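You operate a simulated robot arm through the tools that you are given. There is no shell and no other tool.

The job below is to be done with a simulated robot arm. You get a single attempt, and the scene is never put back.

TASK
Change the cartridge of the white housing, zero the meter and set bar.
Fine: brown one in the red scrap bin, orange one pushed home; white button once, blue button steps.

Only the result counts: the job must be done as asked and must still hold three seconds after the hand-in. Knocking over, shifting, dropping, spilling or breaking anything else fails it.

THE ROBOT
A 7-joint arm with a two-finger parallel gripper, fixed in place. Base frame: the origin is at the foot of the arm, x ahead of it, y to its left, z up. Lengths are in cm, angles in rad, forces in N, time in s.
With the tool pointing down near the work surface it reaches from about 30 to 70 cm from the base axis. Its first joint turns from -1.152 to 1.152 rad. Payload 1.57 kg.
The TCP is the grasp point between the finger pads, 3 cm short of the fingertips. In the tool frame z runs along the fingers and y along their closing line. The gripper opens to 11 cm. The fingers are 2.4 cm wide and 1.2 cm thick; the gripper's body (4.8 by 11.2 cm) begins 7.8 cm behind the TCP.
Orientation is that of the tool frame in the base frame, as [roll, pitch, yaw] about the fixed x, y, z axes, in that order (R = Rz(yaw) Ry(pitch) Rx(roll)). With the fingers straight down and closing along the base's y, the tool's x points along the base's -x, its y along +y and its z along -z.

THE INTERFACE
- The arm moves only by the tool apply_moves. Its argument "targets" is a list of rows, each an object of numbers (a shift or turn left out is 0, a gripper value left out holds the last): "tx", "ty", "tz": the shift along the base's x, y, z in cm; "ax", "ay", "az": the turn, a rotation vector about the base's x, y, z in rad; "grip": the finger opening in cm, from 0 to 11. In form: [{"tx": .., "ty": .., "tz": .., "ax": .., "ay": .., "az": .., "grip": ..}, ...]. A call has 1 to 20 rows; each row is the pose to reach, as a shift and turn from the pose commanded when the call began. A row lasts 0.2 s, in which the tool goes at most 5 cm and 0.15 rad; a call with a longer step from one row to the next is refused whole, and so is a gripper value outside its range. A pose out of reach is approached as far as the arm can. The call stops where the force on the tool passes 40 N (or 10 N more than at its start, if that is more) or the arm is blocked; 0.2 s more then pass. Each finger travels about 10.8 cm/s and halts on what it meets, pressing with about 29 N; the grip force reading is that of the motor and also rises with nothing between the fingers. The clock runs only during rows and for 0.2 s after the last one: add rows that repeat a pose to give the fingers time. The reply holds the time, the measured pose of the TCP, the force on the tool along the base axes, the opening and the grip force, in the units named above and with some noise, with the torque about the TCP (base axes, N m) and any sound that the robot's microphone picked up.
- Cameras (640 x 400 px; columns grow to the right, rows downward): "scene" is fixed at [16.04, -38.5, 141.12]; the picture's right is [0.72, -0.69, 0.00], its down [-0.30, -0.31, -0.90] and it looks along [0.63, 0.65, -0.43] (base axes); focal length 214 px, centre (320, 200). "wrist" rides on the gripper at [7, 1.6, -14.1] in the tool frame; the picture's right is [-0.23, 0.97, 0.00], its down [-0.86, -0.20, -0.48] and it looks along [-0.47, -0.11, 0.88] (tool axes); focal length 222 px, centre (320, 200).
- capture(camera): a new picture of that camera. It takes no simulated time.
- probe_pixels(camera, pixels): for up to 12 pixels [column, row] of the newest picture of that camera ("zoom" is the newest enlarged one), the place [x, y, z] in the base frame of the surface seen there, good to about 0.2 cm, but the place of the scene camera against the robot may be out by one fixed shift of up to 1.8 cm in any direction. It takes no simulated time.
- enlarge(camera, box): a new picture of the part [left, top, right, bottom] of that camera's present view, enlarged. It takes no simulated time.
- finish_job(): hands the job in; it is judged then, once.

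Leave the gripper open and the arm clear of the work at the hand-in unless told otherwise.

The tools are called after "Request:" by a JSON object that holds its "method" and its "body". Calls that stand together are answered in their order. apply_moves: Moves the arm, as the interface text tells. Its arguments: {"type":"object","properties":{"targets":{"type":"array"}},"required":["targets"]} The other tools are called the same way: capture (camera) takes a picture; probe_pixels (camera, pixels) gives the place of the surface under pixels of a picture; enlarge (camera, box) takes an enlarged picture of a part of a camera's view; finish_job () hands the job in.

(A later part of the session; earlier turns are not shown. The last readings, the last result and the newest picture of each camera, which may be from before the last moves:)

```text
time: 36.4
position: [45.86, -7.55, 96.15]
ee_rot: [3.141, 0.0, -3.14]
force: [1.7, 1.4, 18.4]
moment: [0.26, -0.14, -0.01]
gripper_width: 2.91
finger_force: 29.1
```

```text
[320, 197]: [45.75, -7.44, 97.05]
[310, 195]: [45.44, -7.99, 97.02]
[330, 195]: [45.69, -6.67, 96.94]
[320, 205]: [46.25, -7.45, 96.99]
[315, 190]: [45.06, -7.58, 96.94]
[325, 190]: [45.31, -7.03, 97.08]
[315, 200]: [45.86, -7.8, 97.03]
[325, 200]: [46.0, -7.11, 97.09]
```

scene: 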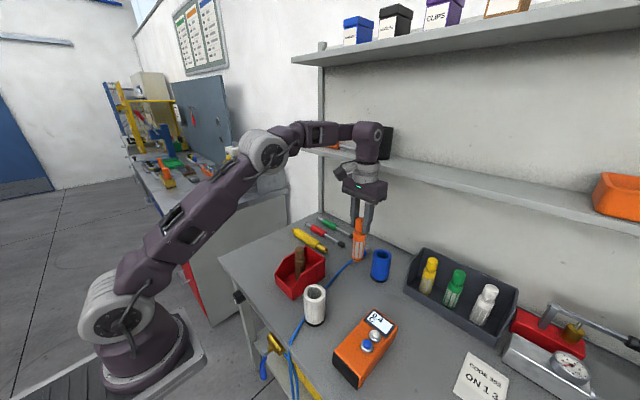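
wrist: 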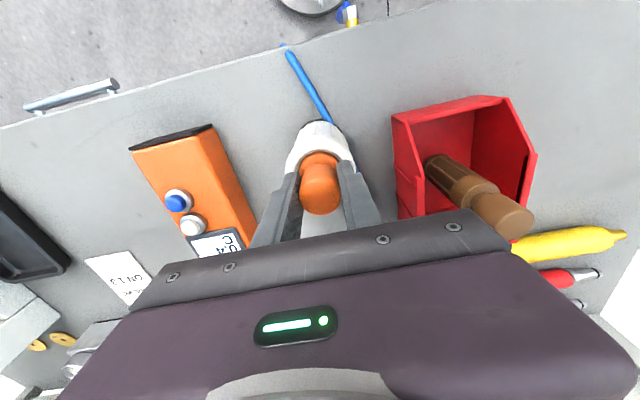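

The top stays at 97.02, so the fingers were slipping against a solid stop. I'll relieve the pressure, open, and rise 5 cm.

Request:
{"method": "apply_moves", "body": {"targets": [{"tz": 0.1}, {"tz": 0.2}, {"tz": 0.2, "grip": 3.2}, {"tz": 0.2, "grip": 3.8}, {"tz": 0.2, "grip": 5}, {"tz": 0.2, "grip": 5}, {"tz": 1, "grip": 5}, {"tz": 2.5, "grip": 5}, {"tz": 5, "grip": 5}, {"tz": 5, "grip": 5}]}}

Request:
{"method": "capture", "body": {"camera": "wrist"}}

Request:
{"method": "enlarge", "body": {"camera": "wrist", "box": [260, 90, 400, 210]}}

Request:
{"method": "enlarge", "body": {"camera": "scene", "box": [275, 240, 365, 330]}}

```text
time: 38.6
position: [45.89, -7.55, 101.22]
ee_rot: [3.141, -0.001, -3.141]
force: [-0.5, -0.3, -0.2]
moment: [-0.02, 0.01, -0.01]
gripper_width: 5.01
finger_force: 0.2
```

```text
taken
```

wrist: 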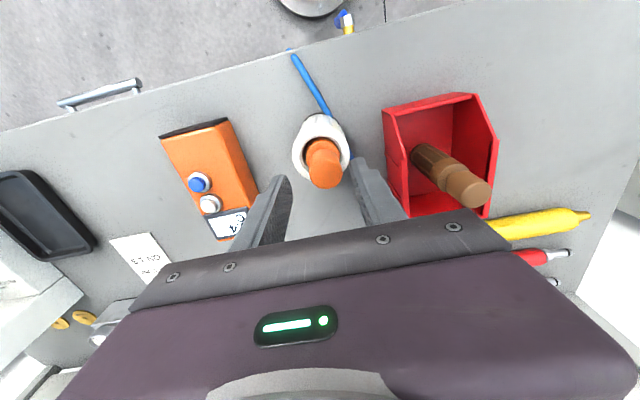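

```text
3.33 times, centred on (330, 150) of wrist
```

zoom: 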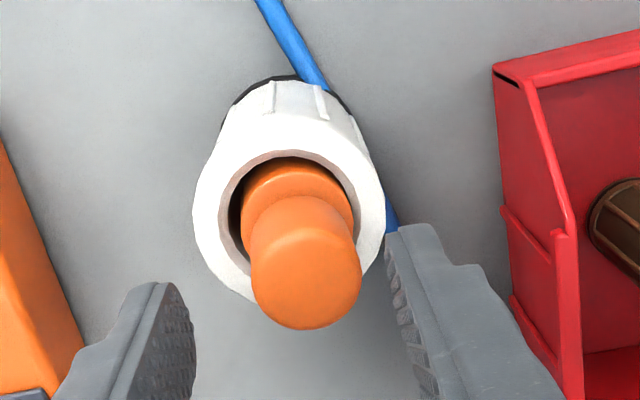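

```text
4.44 times, centred on (320, 285) of scene
```

zoom: 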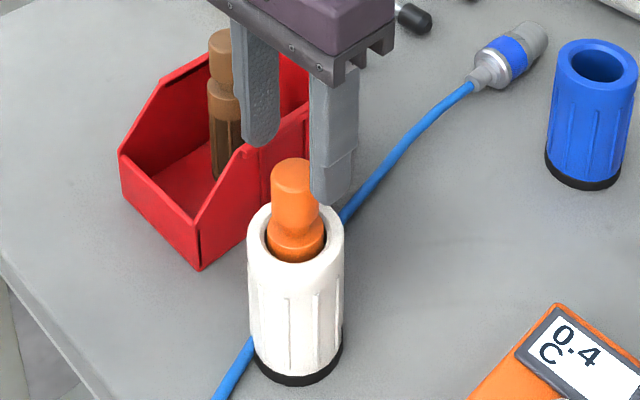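

Released; the orange stands in the housing. I'll probe its top height and tilt.

Request:
{"method": "probe_pixels", "body": {"camera": "zoom", "pixels": [[292, 210], [240, 240]]}}

Request:
{"method": "probe_pixels", "body": {"camera": "wrist", "pixels": [[325, 176], [313, 175], [335, 175], [324, 168], [324, 184], [318, 180], [331, 180], [325, 172], [303, 155], [345, 150], [320, 121]]}}

```text
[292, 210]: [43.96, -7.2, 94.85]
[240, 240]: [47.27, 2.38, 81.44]
```

```text
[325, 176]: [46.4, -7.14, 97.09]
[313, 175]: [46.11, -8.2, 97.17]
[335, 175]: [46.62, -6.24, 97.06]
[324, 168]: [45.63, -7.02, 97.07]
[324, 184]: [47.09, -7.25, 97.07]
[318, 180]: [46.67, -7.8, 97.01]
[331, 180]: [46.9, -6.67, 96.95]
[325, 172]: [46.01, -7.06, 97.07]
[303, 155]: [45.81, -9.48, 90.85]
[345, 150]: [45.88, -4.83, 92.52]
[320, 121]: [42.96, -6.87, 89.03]
```

The knob top now sits at about (46.1,-7.1), leaning slightly toward +y. I'll wait 1 s in place and look again to see if it settles.

Request:
{"method": "apply_moves", "body": {"targets": [{"tz": 0}, {"tz": 0}, {"tz": 0}, {"tz": 0}, {"tz": 0}]}}

Request:
{"method": "capture", "body": {"camera": "wrist"}}

Request:
{"method": "enlarge", "body": {"camera": "wrist", "box": [285, 100, 365, 190]}}

Request:
{"method": "enlarge", "body": {"camera": "scene", "box": [300, 265, 335, 305]}}

```text
time: 39.8
position: [45.91, -7.54, 101.12]
ee_rot: [3.14, 0.0, -3.141]
force: [0.3, 0.1, 0.2]
moment: [-0.01, 0.02, -0.01]
gripper_width: 5.02
finger_force: 0.1
```

```text
taken
```

wrist: 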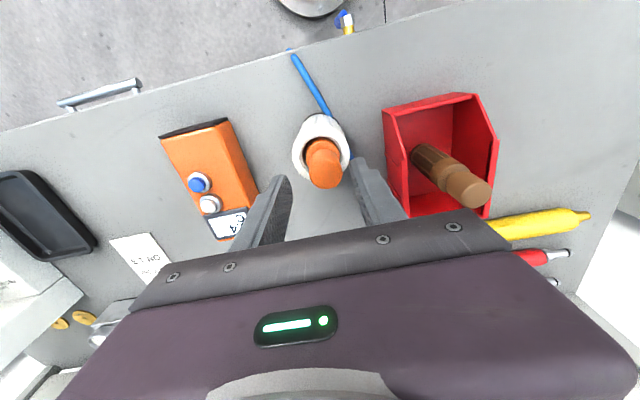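

```text
4.44 times, centred on (325, 145) of wrist
```

zoom: 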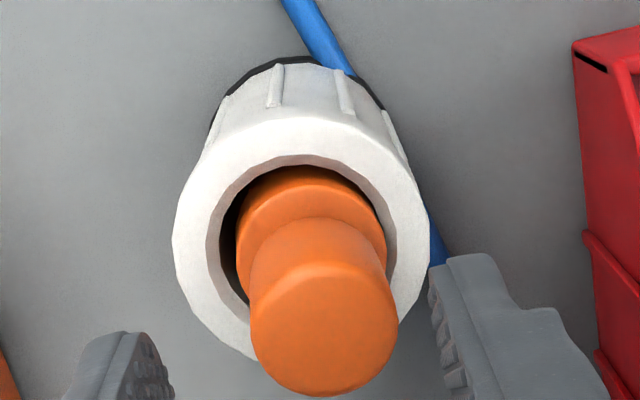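

```text
10.00 times, centred on (318, 285) of scene
```

zoom: 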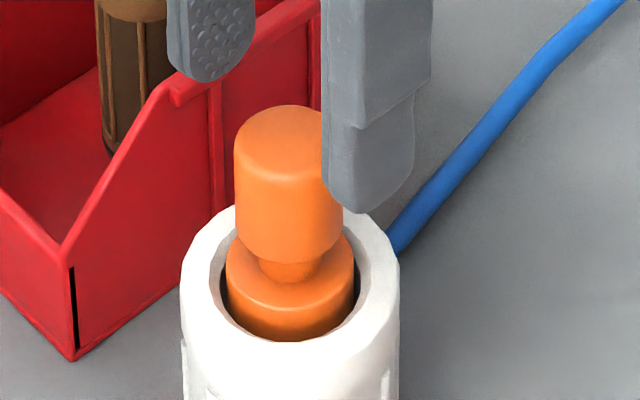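

It is static with a ~2° lean, apparently wedged lightly in the loose bore. I'll close the fingers above the knob (tips ~1 cm above it) and then press gently straight down on its top to right and seat it.

Request:
{"method": "apply_moves", "body": {"targets": [{"tx": 0.05, "ty": 0.1, "grip": 3}, {"tx": 0.05, "ty": 0.1, "grip": 1}, {"tx": 0.05, "ty": 0.1, "grip": 0}, {"tx": 0.05, "ty": 0.1, "grip": 0}, {"tx": 0.05, "ty": 0.1, "tz": -0.3, "grip": 0}, {"tx": 0.05, "ty": 0.1, "tz": -0.6, "grip": 0}, {"tx": 0.05, "ty": 0.1, "tz": -0.8, "grip": 0}, {"tx": 0.05, "ty": 0.1, "tz": -0.9, "grip": 0}, {"tx": 0.05, "ty": 0.1, "tz": -0.9, "grip": 0}]}}

Request:
{"method": "enlarge", "body": {"camera": "scene", "box": [295, 255, 340, 305]}}

```text
time: 41.8
position: [45.91, -7.55, 100.21]
ee_rot: [3.14, 0.0, -3.142]
force: [0.7, -0.8, -0.3]
moment: [0.02, 0.0, -0.01]
gripper_width: 0.02
finger_force: 21.0
```

```text
8.00 times, centred on (318, 280) of scene
```

zoom: 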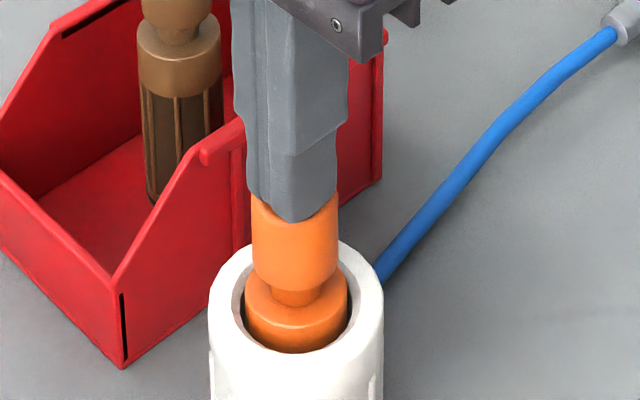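

The fingertips are just above the knob. I'll go down in 0.05–0.1 cm steps until the force shows contact.

Request:
{"method": "apply_moves", "body": {"targets": [{"tz": -0.08}, {"tz": -0.16}, {"tz": -0.22}, {"tz": -0.22}]}}

```text
time: 42.8
position: [45.98, -7.41, 100.1]
ee_rot: [-3.139, 0.002, 3.141]
force: [-2.9, -1.8, 21.5]
moment: [-0.11, 0.24, 0.02]
gripper_width: 0.0
finger_force: 21.6
```

21.5 N at TCP z≈100.05–100.1. I'll press slightly more, hold, then rise 4 cm and look.

Request:
{"method": "apply_moves", "body": {"targets": [{"tz": -0.05}, {"tz": -0.05}]}}

Request:
{"method": "enlarge", "body": {"camera": "scene", "box": [295, 255, 340, 305]}}

```text
time: 43.4
position: [45.94, -7.55, 99.98]
ee_rot: [-3.14, 0.0, 3.141]
force: [-5.0, -1.9, 32.7]
moment: [-0.13, 0.39, 0.02]
gripper_width: 0.0
finger_force: 21.4
```

```text
8.00 times, centred on (318, 280) of scene
```

zoom: 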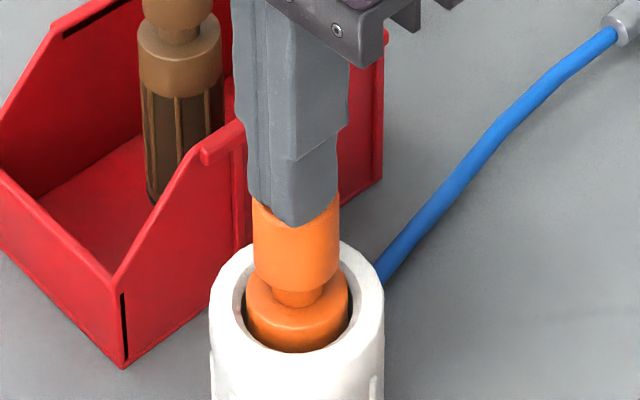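

It's firmly bottomed (33 N). I'll rise straight up 6 cm and look again.

Request:
{"method": "apply_moves", "body": {"targets": [{"tz": 0.15}, {"tz": 0.5}, {"tz": 1.5}, {"tz": 3}, {"tz": 5}, {"tz": 6}, {"tz": 6}]}}

Request:
{"method": "capture", "body": {"camera": "wrist"}}

Request:
{"method": "enlarge", "body": {"camera": "wrist", "box": [285, 90, 365, 180]}}

Request:
{"method": "enlarge", "body": {"camera": "scene", "box": [295, 255, 340, 305]}}

```text
time: 45.0
position: [45.94, -7.33, 106.07]
ee_rot: [3.141, 0.0, -3.141]
force: [-0.4, -0.4, -0.1]
moment: [-0.03, 0.0, 0.01]
gripper_width: 0.0
finger_force: 21.1
```

```text
taken
```

wrist: 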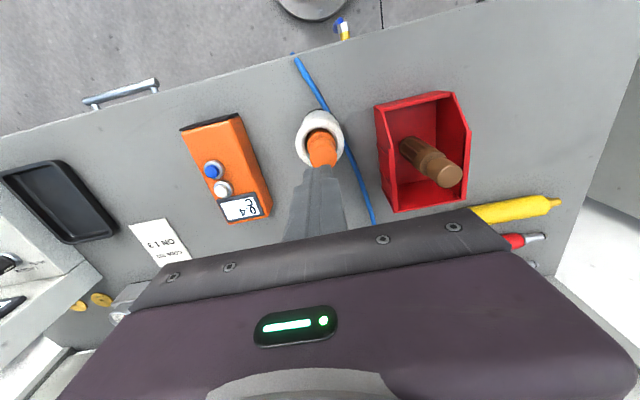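

```text
4.44 times, centred on (325, 135) of wrist
```

zoom: 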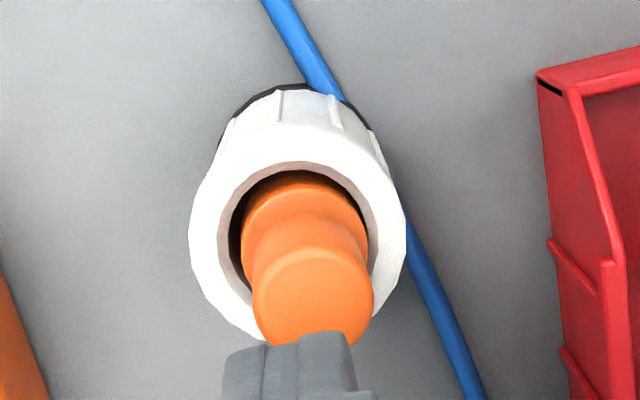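

```text
8.00 times, centred on (318, 280) of scene
```

zoom: 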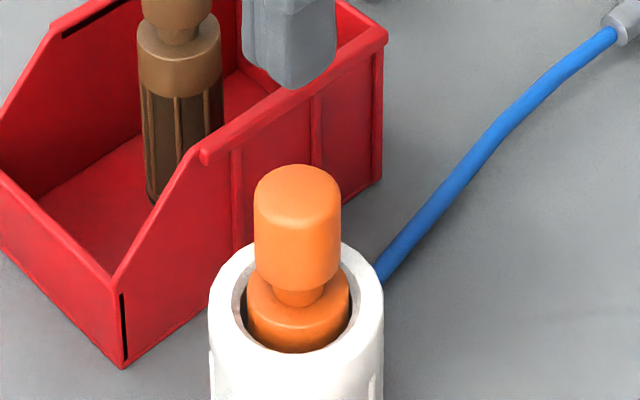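

It's solidly seated in depth but still leans ~2° because my fingertip held the top in place by friction. I'll open, come down around the knob again, and squeeze it at the housing axis (y≈-7.47) to straighten it without vertical load.

Request:
{"method": "apply_moves", "body": {"targets": [{"tx": -0.05, "ty": -0.05, "grip": 2}, {"tx": -0.05, "ty": -0.05, "grip": 4}, {"tx": -0.05, "ty": -0.05, "grip": 5.4}, {"tx": -0.05, "ty": -0.05, "tz": -2, "grip": 5.4}, {"tx": -0.05, "ty": -0.05, "tz": -4, "grip": 5.4}, {"tx": -0.05, "ty": -0.05, "tz": -6, "grip": 5.4}, {"tx": -0.05, "ty": -0.05, "tz": -8, "grip": 5.4}, {"tx": -0.05, "ty": -0.05, "tz": -9, "grip": 5.4}, {"tx": -0.05, "ty": -0.05, "tz": -9.4, "grip": 5.4}, {"tx": -0.05, "ty": -0.05, "tz": -9.4, "grip": 5.4}]}}

Request:
{"method": "enlarge", "body": {"camera": "wrist", "box": [260, 110, 400, 230]}}

```text
time: 47.2
position: [45.98, -7.47, 96.45]
ee_rot: [-3.141, -0.002, 3.14]
force: [-0.3, -0.3, 0.2]
moment: [-0.02, -0.03, 0.02]
gripper_width: 5.39
finger_force: 0.1
```

```text
3.33 times, centred on (330, 170) of wrist
```

zoom: 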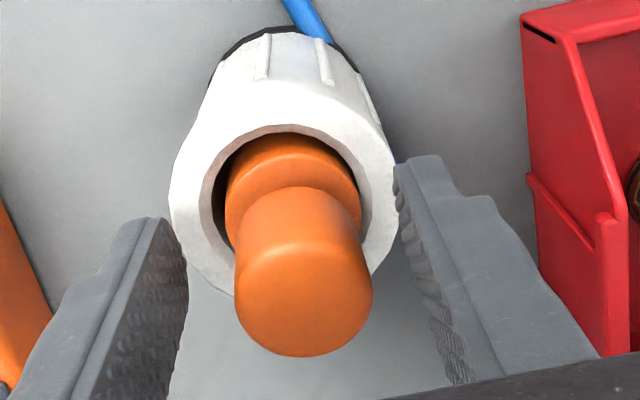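

The knob is ~0.35 cm toward the right finger. I'll close slowly to nudge it upright, then pause and open slowly.

Request:
{"method": "apply_moves", "body": {"targets": [{"grip": 4.6}, {"grip": 4.1}, {"grip": 3.8}, {"grip": 3.5}, {"grip": 3.3}, {"grip": 3.1}, {"grip": 2.9}, {"grip": 2.9}, {"grip": 2.9}]}}

Request:
{"method": "enlarge", "body": {"camera": "wrist", "box": [260, 110, 400, 230]}}

Request:
{"method": "enlarge", "body": {"camera": "scene", "box": [295, 255, 340, 305]}}

```text
time: 49.2
position: [45.98, -7.5, 96.54]
ee_rot: [3.142, 0.0, -3.142]
force: [-0.9, 0.4, -0.1]
moment: [-0.01, 0.02, 0.01]
gripper_width: 2.97
finger_force: 0.4
```

```text
3.33 times, centred on (330, 170) of wrist
```

zoom: 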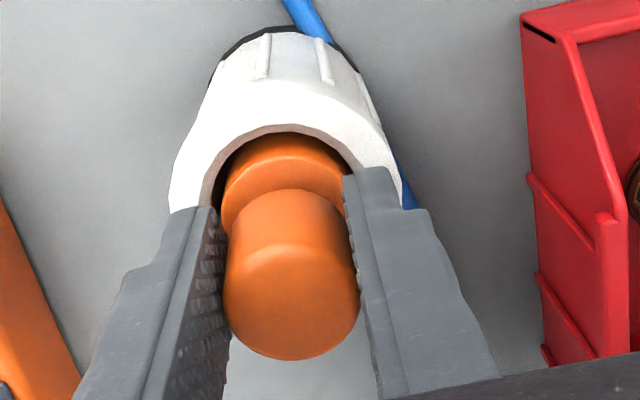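

```text
8.00 times, centred on (318, 280) of scene
```

zoom: 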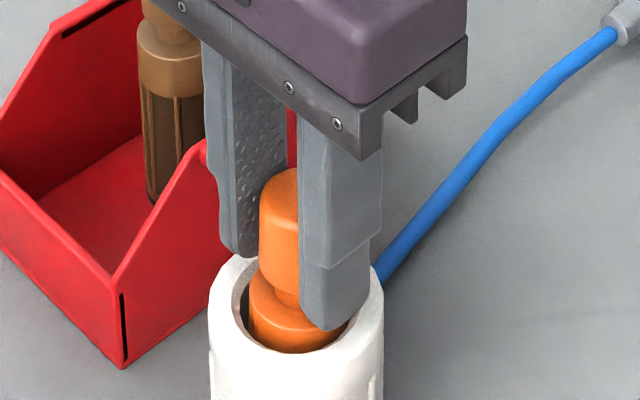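

It's upright now with no load. I'll open slowly in place and look whether it stays.

Request:
{"method": "apply_moves", "body": {"targets": [{"ty": -0.08, "grip": 3.0}, {"ty": -0.08, "grip": 3.1}, {"ty": -0.08, "grip": 3.3}, {"ty": -0.08, "grip": 3.6}, {"ty": -0.08, "grip": 4}, {"ty": -0.08, "grip": 4.5}, {"ty": -0.08, "grip": 5}, {"ty": -0.08, "grip": 5.4}, {"ty": -0.08, "grip": 5.4}]}}

Request:
{"method": "capture", "body": {"camera": "wrist"}}

Request:
{"method": "enlarge", "body": {"camera": "wrist", "box": [260, 110, 400, 230]}}

```text
time: 51.2
position: [45.9, -7.49, 96.66]
ee_rot: [-3.142, 0.0, -3.141]
force: [1.3, 0.8, 0.0]
moment: [0.0, 0.01, 0.01]
gripper_width: 5.38
finger_force: 0.0
```

```text
taken
```

wrist: 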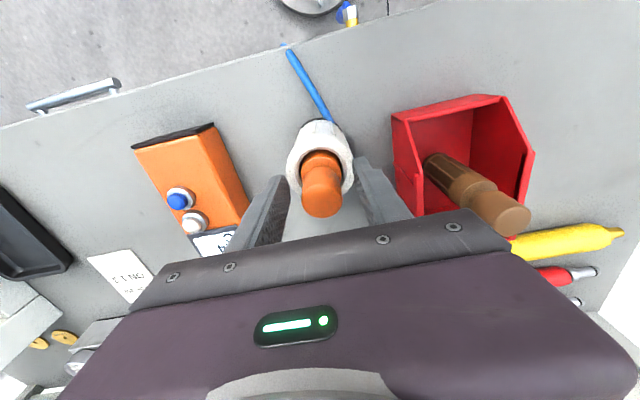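

```text
3.33 times, centred on (330, 170) of wrist
```

zoom: 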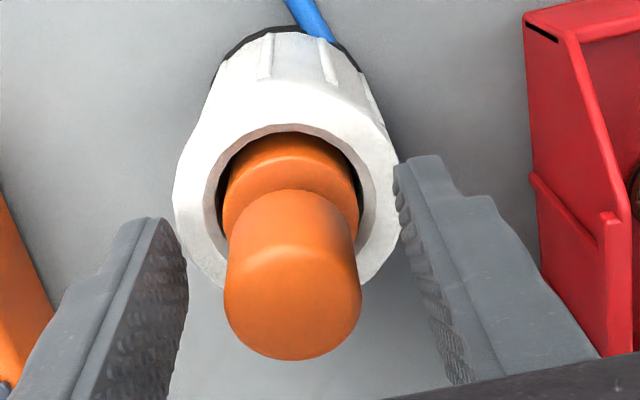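

It now stands nearly upright on the housing axis. I'll probe its top, then rise.

Request:
{"method": "probe_pixels", "body": {"camera": "wrist", "pixels": [[322, 200], [312, 198], [332, 198], [322, 207], [322, 193], [316, 203], [328, 203]]}}

Request:
{"method": "apply_moves", "body": {"targets": [{"tz": 0.5}, {"tz": 1.5}, {"tz": 3.5}, {"tz": 6}, {"tz": 9}, {"tz": 12}, {"tz": 14}, {"tz": 14}]}}

Request:
{"method": "capture", "body": {"camera": "wrist"}}

Request:
{"method": "capture", "body": {"camera": "scene"}}

```text
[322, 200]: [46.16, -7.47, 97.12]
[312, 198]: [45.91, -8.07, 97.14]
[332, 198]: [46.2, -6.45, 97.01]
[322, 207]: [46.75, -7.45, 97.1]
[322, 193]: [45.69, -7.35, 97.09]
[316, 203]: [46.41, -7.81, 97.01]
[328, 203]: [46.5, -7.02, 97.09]
```

```text
time: 53.0
position: [46.01, -7.62, 110.65]
ee_rot: [-3.141, -0.001, -3.142]
force: [-0.1, -0.8, -0.2]
moment: [0.04, -0.01, 0.02]
gripper_width: 5.4
finger_force: 0.0
```

```text
taken
```

wrist: 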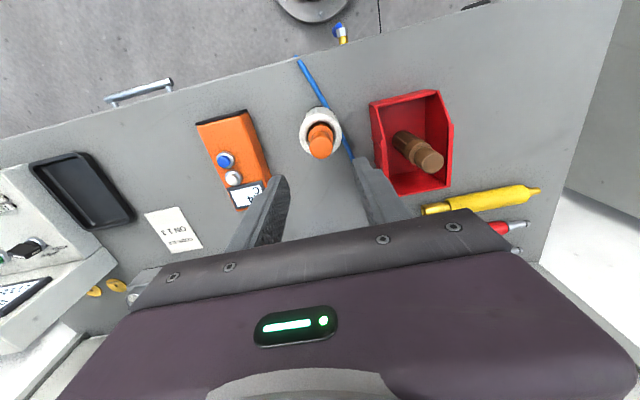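

```text
taken
```

scene: 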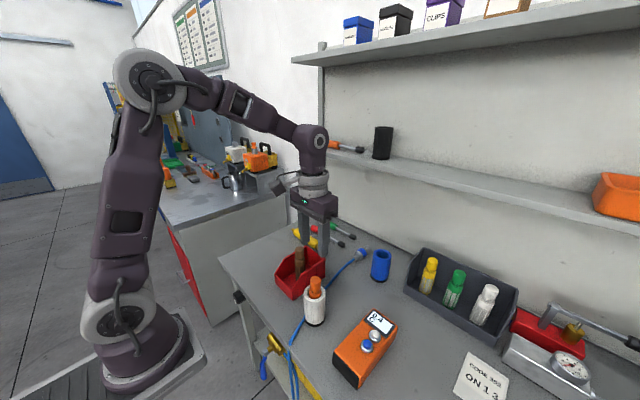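

The cartridge job is done: orange seated, brown in the bin. Next I go above the meter (buttons near (50.2,-24.3) white and (46.8,-24.4) blue), closing the fingers for pressing.

Request:
{"method": "apply_moves", "body": {"targets": [{"tx": 0.3, "ty": -2.2, "grip": 4}, {"tx": 0.6, "ty": -4.4, "grip": 2}, {"tx": 0.9, "ty": -6.6, "grip": 0}, {"tx": 1.3, "ty": -8.8, "grip": 0}, {"tx": 1.6, "ty": -11, "grip": 0}, {"tx": 1.9, "ty": -13.2, "grip": 0}, {"tx": 2.3, "ty": -15.2, "tz": -1, "grip": 0}, {"tx": 2.5, "ty": -16.7, "tz": -3, "grip": 0}, {"tx": 2.5, "ty": -16.7, "tz": -5, "grip": 0}, {"tx": 2.5, "ty": -16.7, "tz": -5, "grip": 0}]}}

Request:
{"method": "capture", "body": {"camera": "wrist"}}

Request:
{"method": "enlarge", "body": {"camera": "wrist", "box": [240, 70, 400, 200]}}

Request:
{"method": "enlarge", "body": {"camera": "scene", "box": [320, 290, 410, 390]}}

```text
time: 55.2
position: [48.43, -24.28, 105.64]
ee_rot: [-3.14, 0.0, 3.14]
force: [0.3, 0.3, -0.6]
moment: [-0.04, -0.03, 0.0]
gripper_width: 0.0
finger_force: 21.1
```

```text
taken
```

wrist: 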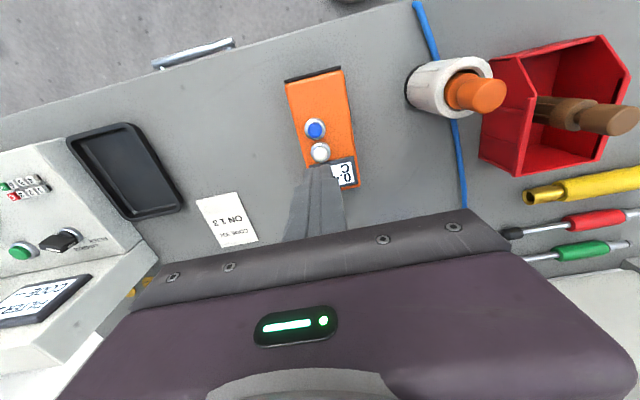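

```text
3.08 times, centred on (320, 135) of wrist
```

zoom: 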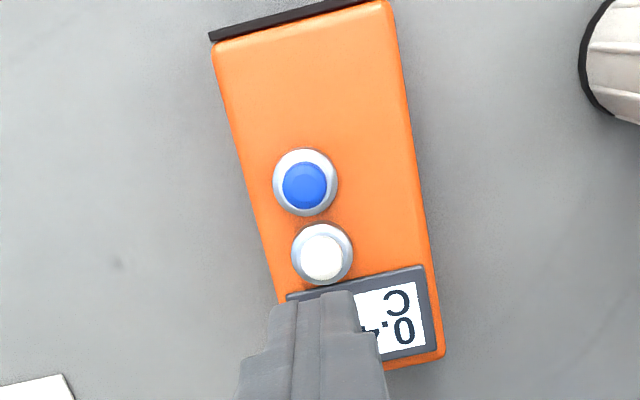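

```text
4.00 times, centred on (365, 340) of scene
```

zoom: 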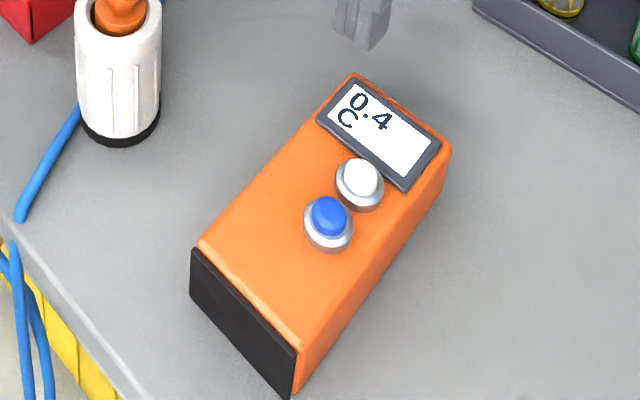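

I see blue at wrist (315,130) and white at (320,153). I'll probe them in detail, including collars and body surface.

Request:
{"method": "probe_pixels", "body": {"camera": "wrist", "pixels": [[315, 130], [309, 130], [321, 130], [315, 125], [315, 136], [320, 154], [315, 154], [326, 154], [320, 149], [320, 159], [330, 110], [335, 140]]}}

Request:
{"method": "enlarge", "body": {"camera": "wrist", "box": [295, 110, 345, 165]}}

```text
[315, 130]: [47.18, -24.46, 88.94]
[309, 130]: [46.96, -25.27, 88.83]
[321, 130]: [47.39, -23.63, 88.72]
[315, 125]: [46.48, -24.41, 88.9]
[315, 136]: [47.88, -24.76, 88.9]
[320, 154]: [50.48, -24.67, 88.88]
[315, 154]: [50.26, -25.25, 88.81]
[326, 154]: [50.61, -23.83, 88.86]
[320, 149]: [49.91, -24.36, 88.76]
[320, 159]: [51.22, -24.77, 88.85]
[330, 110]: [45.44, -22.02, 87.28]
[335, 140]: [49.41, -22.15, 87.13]
```

```text
7.27 times, centred on (320, 138) of wrist
```

zoom: 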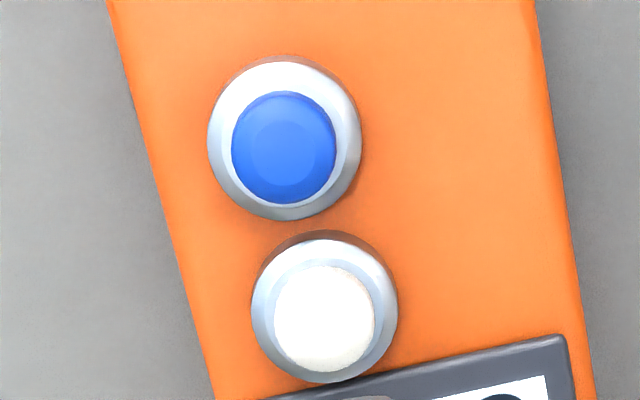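

White cap centre ≈(50.5,-24.55), blue ≈(47.3,-24.5), cap tops z≈88.9. I'll lower the closed fingertips to about 0.5 cm above the white cap.

Request:
{"method": "apply_moves", "body": {"targets": [{"tx": 1, "ty": -0.15, "tz": -2.5}, {"tx": 2.05, "ty": -0.27, "tz": -5}, {"tx": 2.05, "ty": -0.27, "tz": -8}, {"tx": 2.05, "ty": -0.27, "tz": -10.5}, {"tx": 2.05, "ty": -0.27, "tz": -12}, {"tx": 2.05, "ty": -0.27, "tz": -13}, {"tx": 2.05, "ty": -0.27, "tz": -13.2}, {"tx": 2.05, "ty": -0.27, "tz": -13.2}]}}

Request:
{"method": "enlarge", "body": {"camera": "scene", "box": [325, 280, 415, 380]}}

Request:
{"method": "capture", "body": {"camera": "wrist"}}

Request:
{"method": "enlarge", "body": {"camera": "wrist", "box": [260, 90, 400, 220]}}

```text
time: 57.0
position: [50.41, -24.51, 92.34]
ee_rot: [3.14, 0.0, 3.142]
force: [-0.3, -1.1, -0.9]
moment: [0.01, -0.02, 0.01]
gripper_width: 0.01
finger_force: 21.3
```

```text
4.00 times, centred on (370, 330) of scene
```

zoom: 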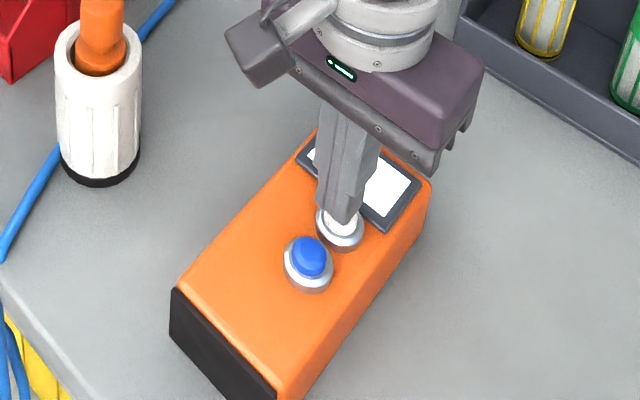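

```text
taken
```

wrist: 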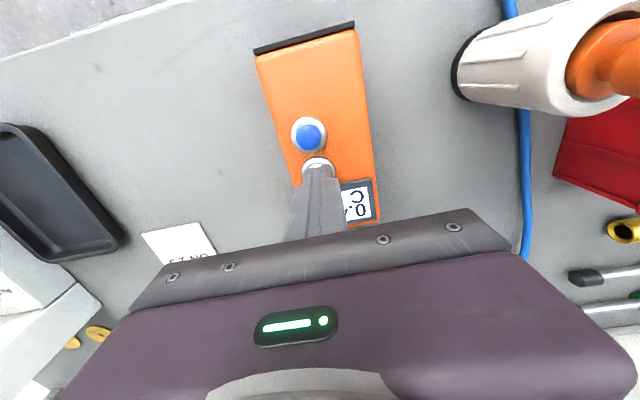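

```text
3.08 times, centred on (330, 155) of wrist
```

zoom: 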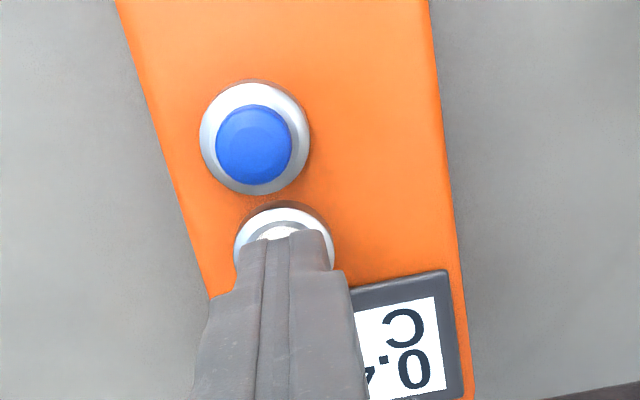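

The fingertips are centred over the white cap. I'll go down 0.6 cm in small steps; contact is expected at about 0.45.

Request:
{"method": "apply_moves", "body": {"targets": [{"tz": -0.2}, {"tz": -0.35}, {"tz": -0.45}, {"tz": -0.52}, {"tz": -0.6}]}}

Request:
{"method": "enlarge", "body": {"camera": "wrist", "box": [260, 90, 400, 220]}}

```text
time: 58.2
position: [50.52, -24.5, 91.84]
ee_rot: [3.141, 0.001, 3.141]
force: [0.9, -0.4, 1.3]
moment: [-0.02, -0.06, -0.02]
gripper_width: 0.0
finger_force: 21.5
```

```text
3.08 times, centred on (330, 155) of wrist
```

zoom: 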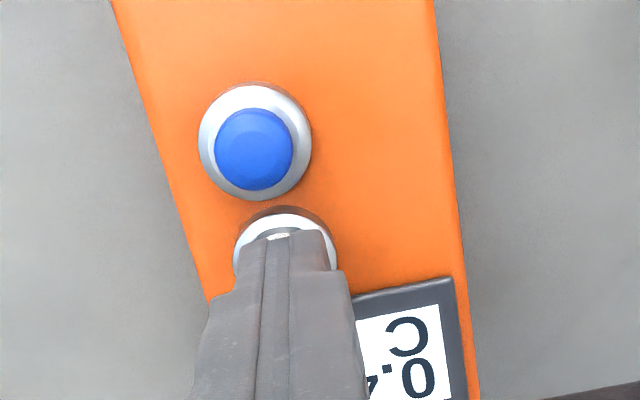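

Force just begins (1.3 N), no click yet. I'll continue down 0.15 cm more.

Request:
{"method": "apply_moves", "body": {"targets": [{"tz": -0.05}, {"tz": -0.1}, {"tz": -0.15}]}}

Request:
{"method": "enlarge", "body": {"camera": "wrist", "box": [260, 90, 400, 220]}}

```text
time: 59.0
position: [50.44, -24.56, 91.76]
ee_rot: [3.141, 0.001, -3.141]
force: [0.5, -0.7, 2.3]
moment: [-0.02, -0.06, 0.0]
gripper_width: 0.0
finger_force: 21.3
heard: click
```

```text
3.08 times, centred on (330, 155) of wrist
```

zoom: 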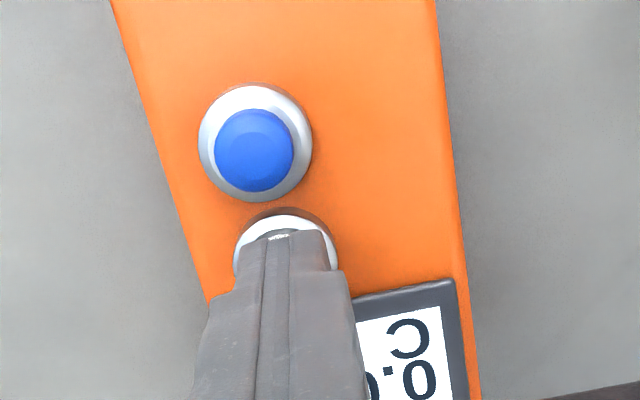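

Click heard; the display seems to read 0.0 C. I'll rise 2 cm straight up and check.

Request:
{"method": "apply_moves", "body": {"targets": [{"tz": 0.3}, {"tz": 0.8}, {"tz": 1.4}, {"tz": 2}, {"tz": 2}]}}

Request:
{"method": "capture", "body": {"camera": "wrist"}}

Request:
{"method": "enlarge", "body": {"camera": "wrist", "box": [260, 80, 400, 230]}}

Request:
{"method": "enlarge", "body": {"camera": "scene", "box": [325, 280, 415, 380]}}

```text
time: 60.2
position: [50.39, -24.53, 93.59]
ee_rot: [-3.14, 0.0, 3.141]
force: [0.0, 0.0, 0.3]
moment: [0.01, 0.0, -0.03]
gripper_width: 0.0
finger_force: 21.2
```

```text
taken
```

wrist: 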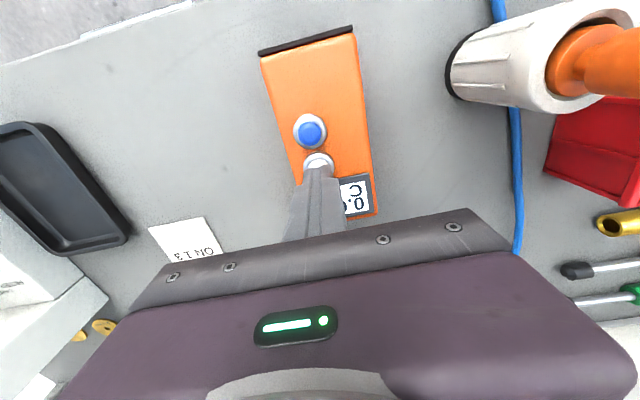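

```text
2.67 times, centred on (330, 155) of wrist
```

zoom: 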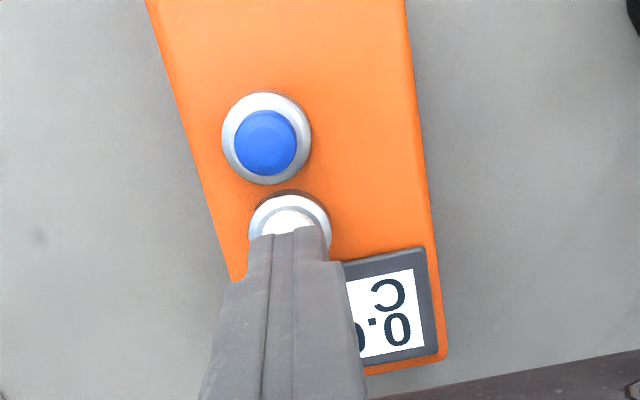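

```text
4.00 times, centred on (370, 330) of scene
```

zoom: 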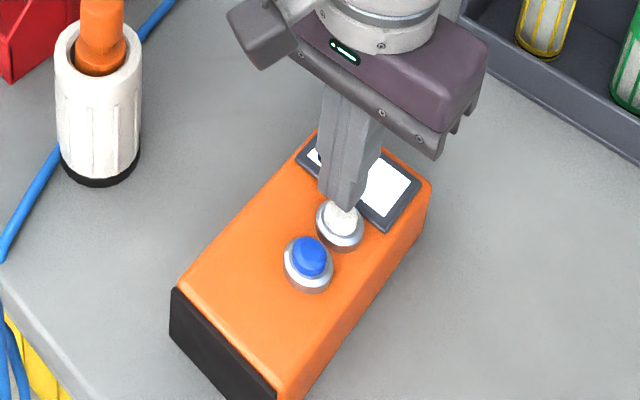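

White registered once (0.0 C) and the meter hasn't moved. Now I move to above the blue cap at (47.3,-24.5) and take a look before pressing.

Request:
{"method": "apply_moves", "body": {"targets": [{"tx": -1, "ty": 0.02}, {"tx": -2.2, "ty": 0.04}, {"tx": -3.2, "ty": 0.05}, {"tx": -3.2, "ty": 0.05}]}}

Request:
{"method": "capture", "body": {"camera": "wrist"}}

Request:
{"method": "enlarge", "body": {"camera": "wrist", "box": [260, 100, 400, 240]}}

Request:
{"method": "enlarge", "body": {"camera": "scene", "box": [325, 280, 415, 380]}}

```text
time: 61.2
position: [47.24, -24.49, 93.77]
ee_rot: [3.141, 0.0, -3.141]
force: [0.4, -1.0, -0.7]
moment: [0.04, 0.0, -0.02]
gripper_width: 0.0
finger_force: 21.3
```

```text
taken
```

wrist: 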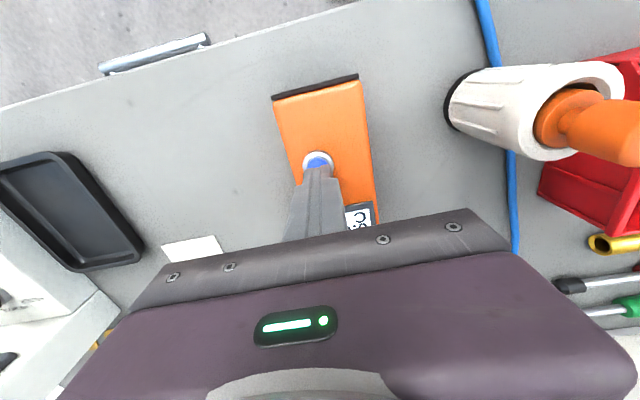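

```text
2.86 times, centred on (330, 170) of wrist
```

zoom: 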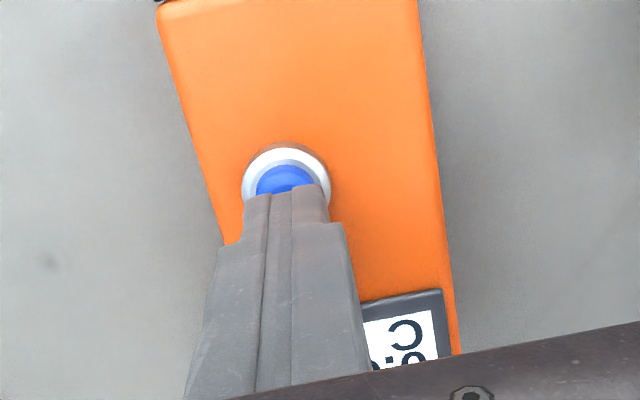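

```text
4.00 times, centred on (370, 330) of scene
```

zoom: 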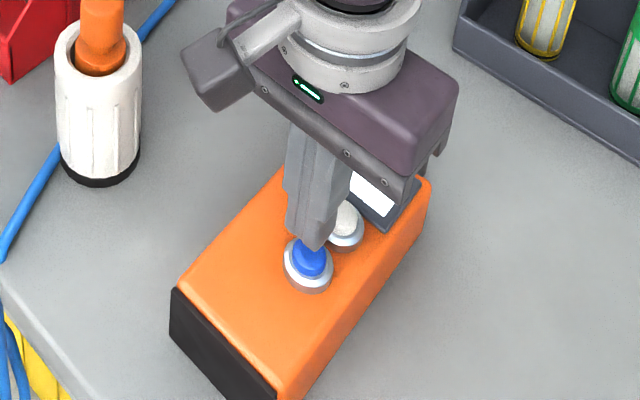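

Fingers are over the blue cap. I'll press down 2.0 cm in total with small final steps, and listen for the click.

Request:
{"method": "apply_moves", "body": {"targets": [{"tz": -0.6}, {"tz": -1.2}, {"tz": -1.6}, {"tz": -1.75}, {"tz": -1.85}, {"tz": -1.95}]}}

Request:
{"method": "enlarge", "body": {"camera": "wrist", "box": [260, 100, 400, 240]}}

```text
time: 62.6
position: [47.31, -24.5, 91.74]
ee_rot: [3.141, 0.0, -3.14]
force: [-0.7, 0.2, 1.6]
moment: [0.02, 0.05, -0.01]
gripper_width: 0.0
finger_force: 21.6
```

```text
2.86 times, centred on (330, 170) of wrist
```

zoom: 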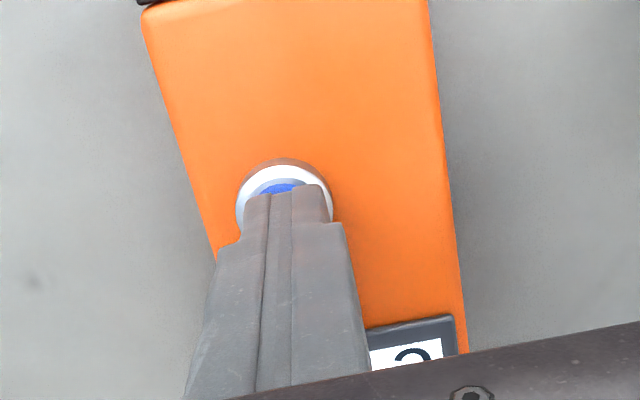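

Light contact (1.6 N) but no click yet. I'll go 0.15 cm further.

Request:
{"method": "apply_moves", "body": {"targets": [{"tz": -0.05}, {"tz": -0.1}, {"tz": -0.15}]}}

Request:
{"method": "enlarge", "body": {"camera": "wrist", "box": [260, 100, 400, 240]}}

```text
time: 63.4
position: [47.3, -24.41, 91.58]
ee_rot: [3.141, -0.001, -3.14]
force: [0.2, 0.9, 2.9]
moment: [0.04, -0.03, 0.0]
gripper_width: 0.01
finger_force: 21.4
heard: click
```

```text
2.86 times, centred on (330, 170) of wrist
```

zoom: 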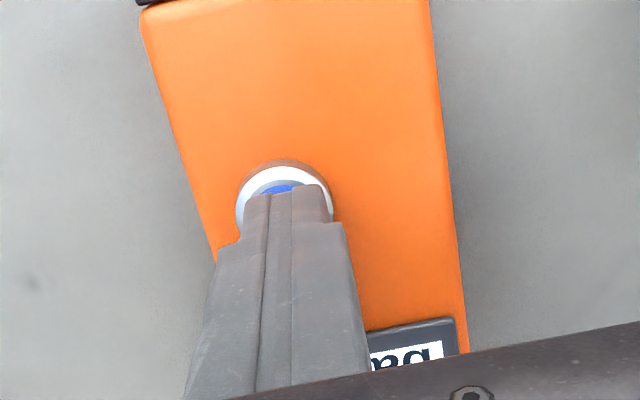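

Click heard; the unit changed to something ending/starting with "ba". I'll rise and move aside to read the whole display.

Request:
{"method": "apply_moves", "body": {"targets": [{"tz": 0.3}, {"tz": 0.8}, {"tz": 1.5}, {"tz": 3}, {"tz": 6}, {"tz": 9}, {"tx": -2, "tz": 11}, {"tx": -4, "tz": 13}, {"tx": -4, "tz": 13}]}}

Request:
{"method": "capture", "body": {"camera": "wrist"}}

Request:
{"method": "enlarge", "body": {"camera": "wrist", "box": [260, 80, 400, 230]}}

Request:
{"method": "enlarge", "body": {"camera": "scene", "box": [325, 280, 415, 380]}}

```text
time: 65.4
position: [43.3, -24.5, 104.55]
ee_rot: [3.141, 0.001, -3.14]
force: [0.1, 0.2, -0.4]
moment: [0.04, 0.0, 0.0]
gripper_width: 0.0
finger_force: 21.1
```

```text
taken
```

wrist: 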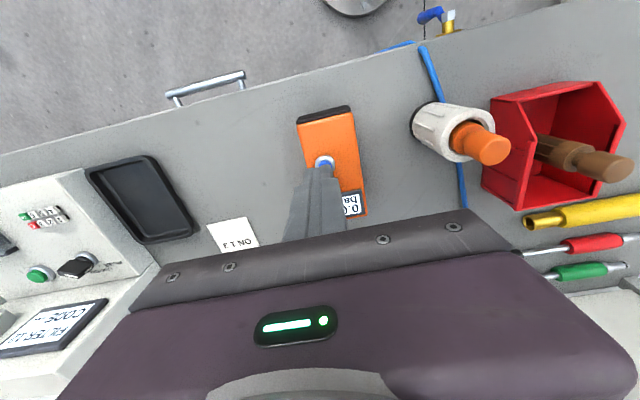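

```text
2.67 times, centred on (330, 155) of wrist
```

zoom: 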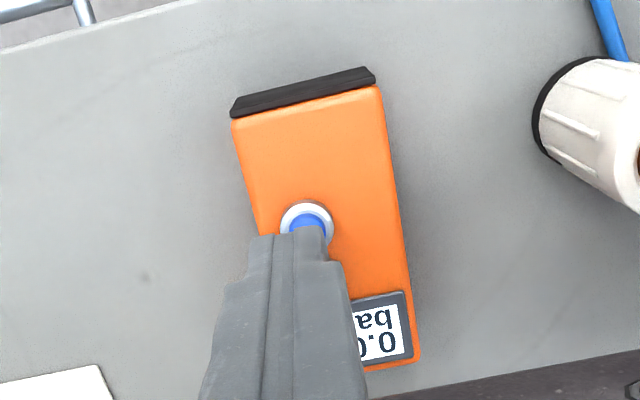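

```text
4.00 times, centred on (370, 330) of scene
```

zoom: 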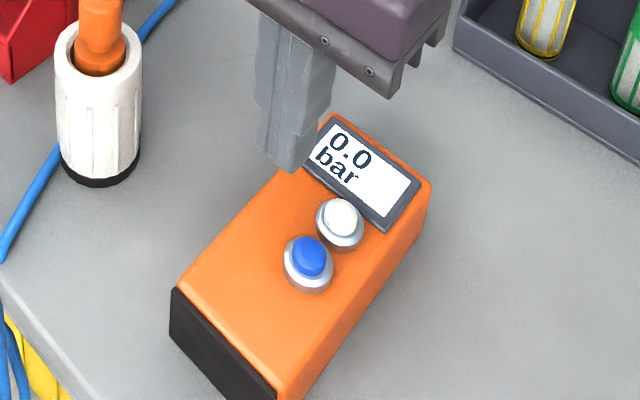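

The display reads 0.0 bar. I'll retreat up and away to a clear place, open the gripper, and check everything.

Request:
{"method": "apply_moves", "body": {"targets": [{"tz": 3}, {"tz": 6}, {"tx": -1, "ty": 1, "tz": 9}, {"tx": -2, "ty": 2, "tz": 12, "grip": 2}, {"tx": -4, "ty": 3, "tz": 15, "grip": 4}, {"tx": -6, "ty": 4, "tz": 18, "grip": 6}, {"tx": -8, "ty": 5, "tz": 21, "grip": 8}, {"tx": -10, "ty": 6.5, "tz": 24, "grip": 10}, {"tx": -11, "ty": 8, "tz": 27, "grip": 11}, {"tx": -11, "ty": 8, "tz": 27, "grip": 11}, {"tx": -11, "ty": 8, "tz": 27, "grip": 11}]}}

Request:
{"method": "capture", "body": {"camera": "wrist"}}

Request:
{"method": "capture", "body": {"camera": "scene"}}

Request:
{"method": "enlarge", "body": {"camera": "scene", "box": [260, 230, 420, 390]}}

```text
time: 67.8
position: [32.33, -16.62, 131.67]
ee_rot: [3.142, 0.001, 3.141]
force: [-0.8, 0.4, 1.0]
moment: [-0.01, 0.0, -0.01]
gripper_width: 11.01
finger_force: 0.0
```

```text
taken
```

wrist: 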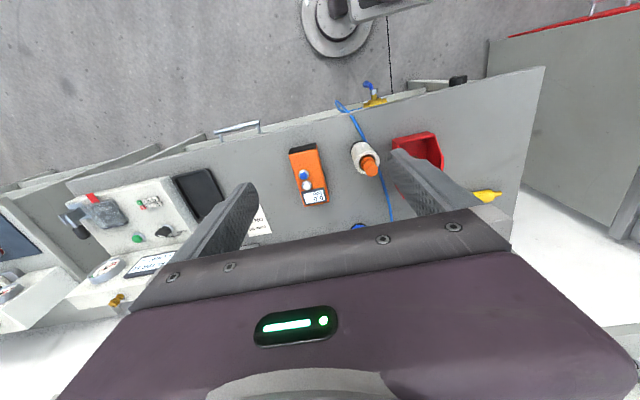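

```text
taken
```

scene: 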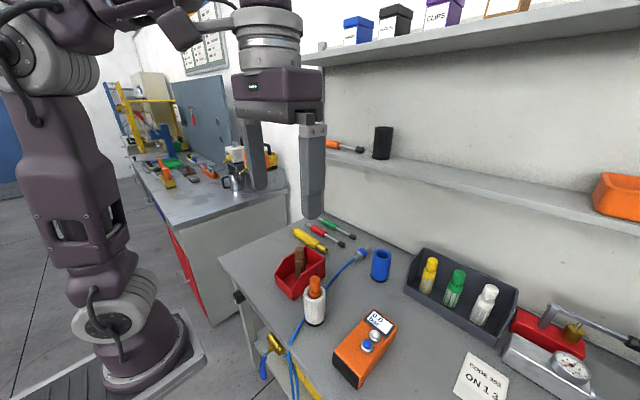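

```text
2.50 times, centred on (340, 310) of scene
```

zoom: 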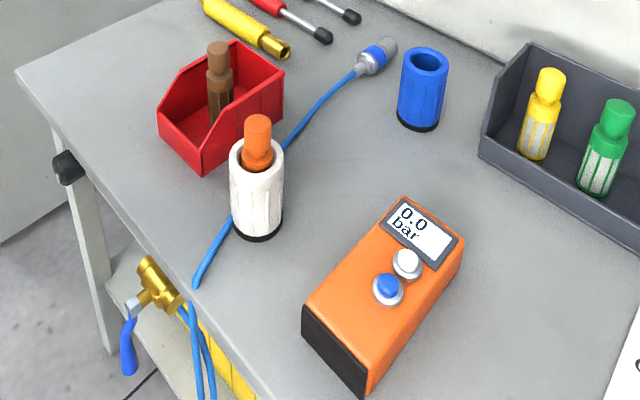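

Display shows "0.0 bar". I'll compare the seating of the orange with my earlier picture of the brown using the same zoom box.

Request:
{"method": "enlarge", "body": {"camera": "scene", "box": [295, 240, 375, 330]}}

Request:
{"method": "probe_pixels", "body": {"camera": "scene", "pixels": [[315, 279], [313, 279], [317, 279], [315, 281], [315, 283], [315, 277], [300, 252], [300, 249], [315, 315]]}}

Request:
{"method": "enlarge", "body": {"camera": "wrist", "box": [260, 110, 460, 250]}}

```text
4.44 times, centred on (335, 285) of scene
```

zoom: 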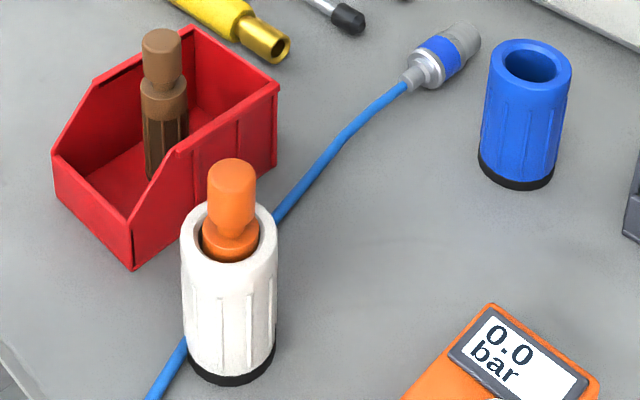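

```text
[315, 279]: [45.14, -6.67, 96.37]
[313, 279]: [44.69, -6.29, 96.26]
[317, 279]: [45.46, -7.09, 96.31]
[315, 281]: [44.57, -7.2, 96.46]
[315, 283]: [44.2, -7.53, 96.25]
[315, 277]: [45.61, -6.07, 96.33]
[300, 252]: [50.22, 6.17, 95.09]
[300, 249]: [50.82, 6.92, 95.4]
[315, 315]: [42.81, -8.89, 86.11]
```

```text
2.86 times, centred on (360, 180) of wrist
```

zoom: 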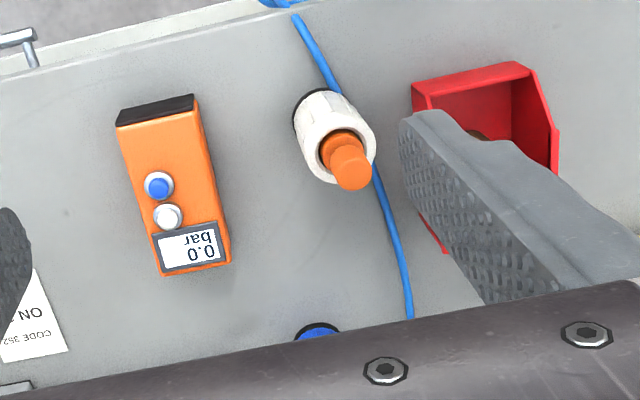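

The orange knob seems to lean slightly again (its top a few pixels further back than the brown's was). I'll return to exactly the first viewing pose above the housing to compare with the brown's picture.

Request:
{"method": "apply_moves", "body": {"targets": [{"tx": 1.6, "ty": 1.1, "tz": -2.4}, {"tx": 3.2, "ty": 2.2, "tz": -4.8}, {"tx": 4.8, "ty": 3.3, "tz": -7.2}, {"tx": 6.4, "ty": 4.4, "tz": -9.6}, {"tx": 8, "ty": 5.6, "tz": -12}, {"tx": 9.6, "ty": 6.8, "tz": -14.4}, {"tx": 11.2, "ty": 8, "tz": -16.8}, {"tx": 12.96, "ty": 9.07, "tz": -19.28}, {"tx": 12.96, "ty": 9.07, "tz": -19.28}]}}

Request:
{"method": "capture", "body": {"camera": "wrist"}}

Request:
{"method": "enlarge", "body": {"camera": "wrist", "box": [270, 90, 370, 190]}}

Request:
{"method": "probe_pixels", "body": {"camera": "zoom", "pixels": [[330, 235], [300, 235], [355, 235], [330, 215], [330, 255], [345, 245], [315, 225], [320, 160], [150, 300], [420, 330], [250, 200], [392, 200]]}}

```text
time: 69.8
position: [45.26, -7.48, 112.22]
ee_rot: [3.14, 0.001, 3.141]
force: [-0.4, 0.4, 0.0]
moment: [0.02, 0.02, -0.03]
gripper_width: 10.99
finger_force: 0.0
```

```text
taken
```

wrist: 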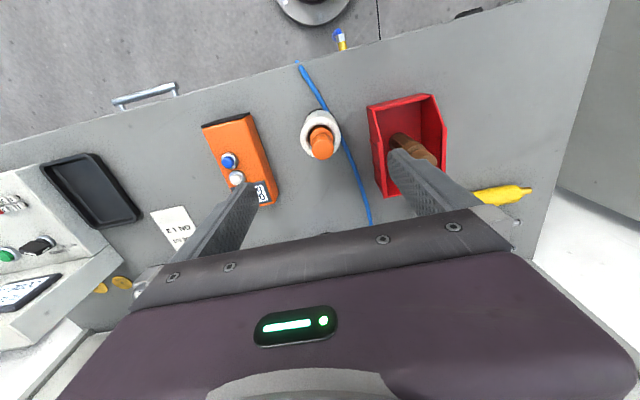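

```text
4.00 times, centred on (320, 140) of wrist
```

zoom: 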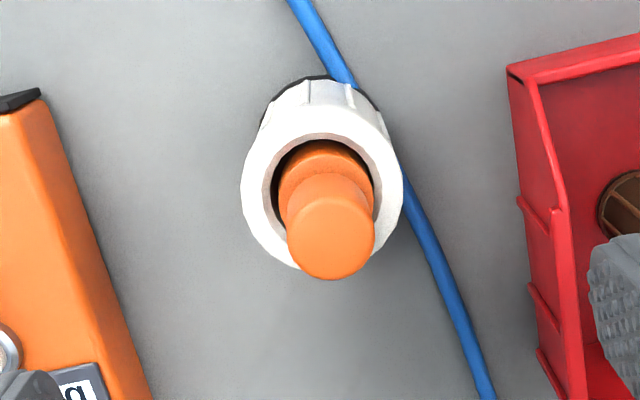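

```text
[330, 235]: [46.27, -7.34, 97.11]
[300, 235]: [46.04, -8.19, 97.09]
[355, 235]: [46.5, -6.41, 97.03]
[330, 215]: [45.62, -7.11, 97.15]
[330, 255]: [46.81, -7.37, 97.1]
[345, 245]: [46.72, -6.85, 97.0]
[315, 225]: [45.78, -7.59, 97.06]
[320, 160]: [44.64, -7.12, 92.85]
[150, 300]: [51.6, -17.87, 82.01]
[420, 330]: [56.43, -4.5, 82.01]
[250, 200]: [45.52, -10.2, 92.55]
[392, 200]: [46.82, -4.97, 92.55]
```

The knob top is about 0.3 cm off where brown's was. I'll zoom in more for the tilt.

Request:
{"method": "enlarge", "body": {"camera": "wrist", "box": [295, 105, 345, 165]}}

Request:
{"method": "enlarge", "body": {"camera": "scene", "box": [297, 260, 337, 305]}}

```text
6.67 times, centred on (320, 135) of wrist
```

zoom: 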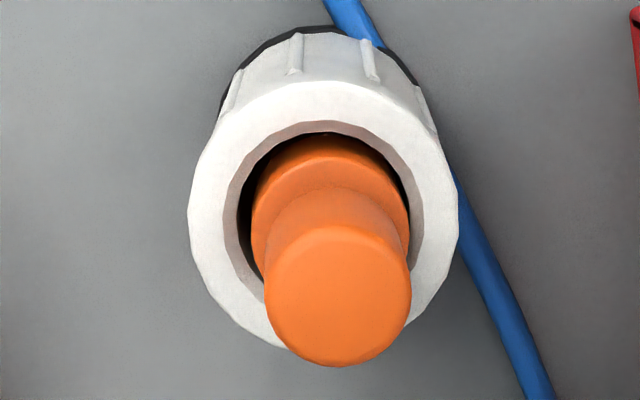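

```text
8.89 times, centred on (317, 282) of scene
```

zoom: 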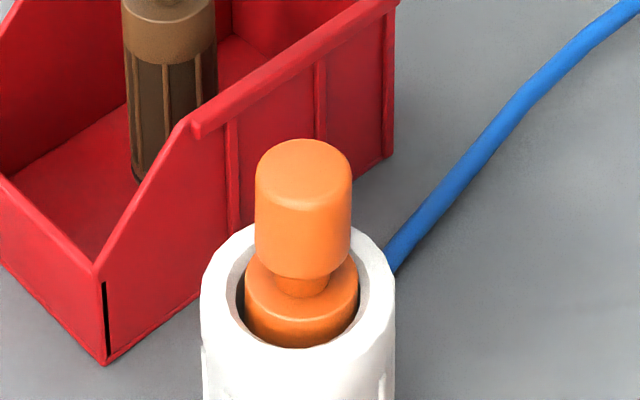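

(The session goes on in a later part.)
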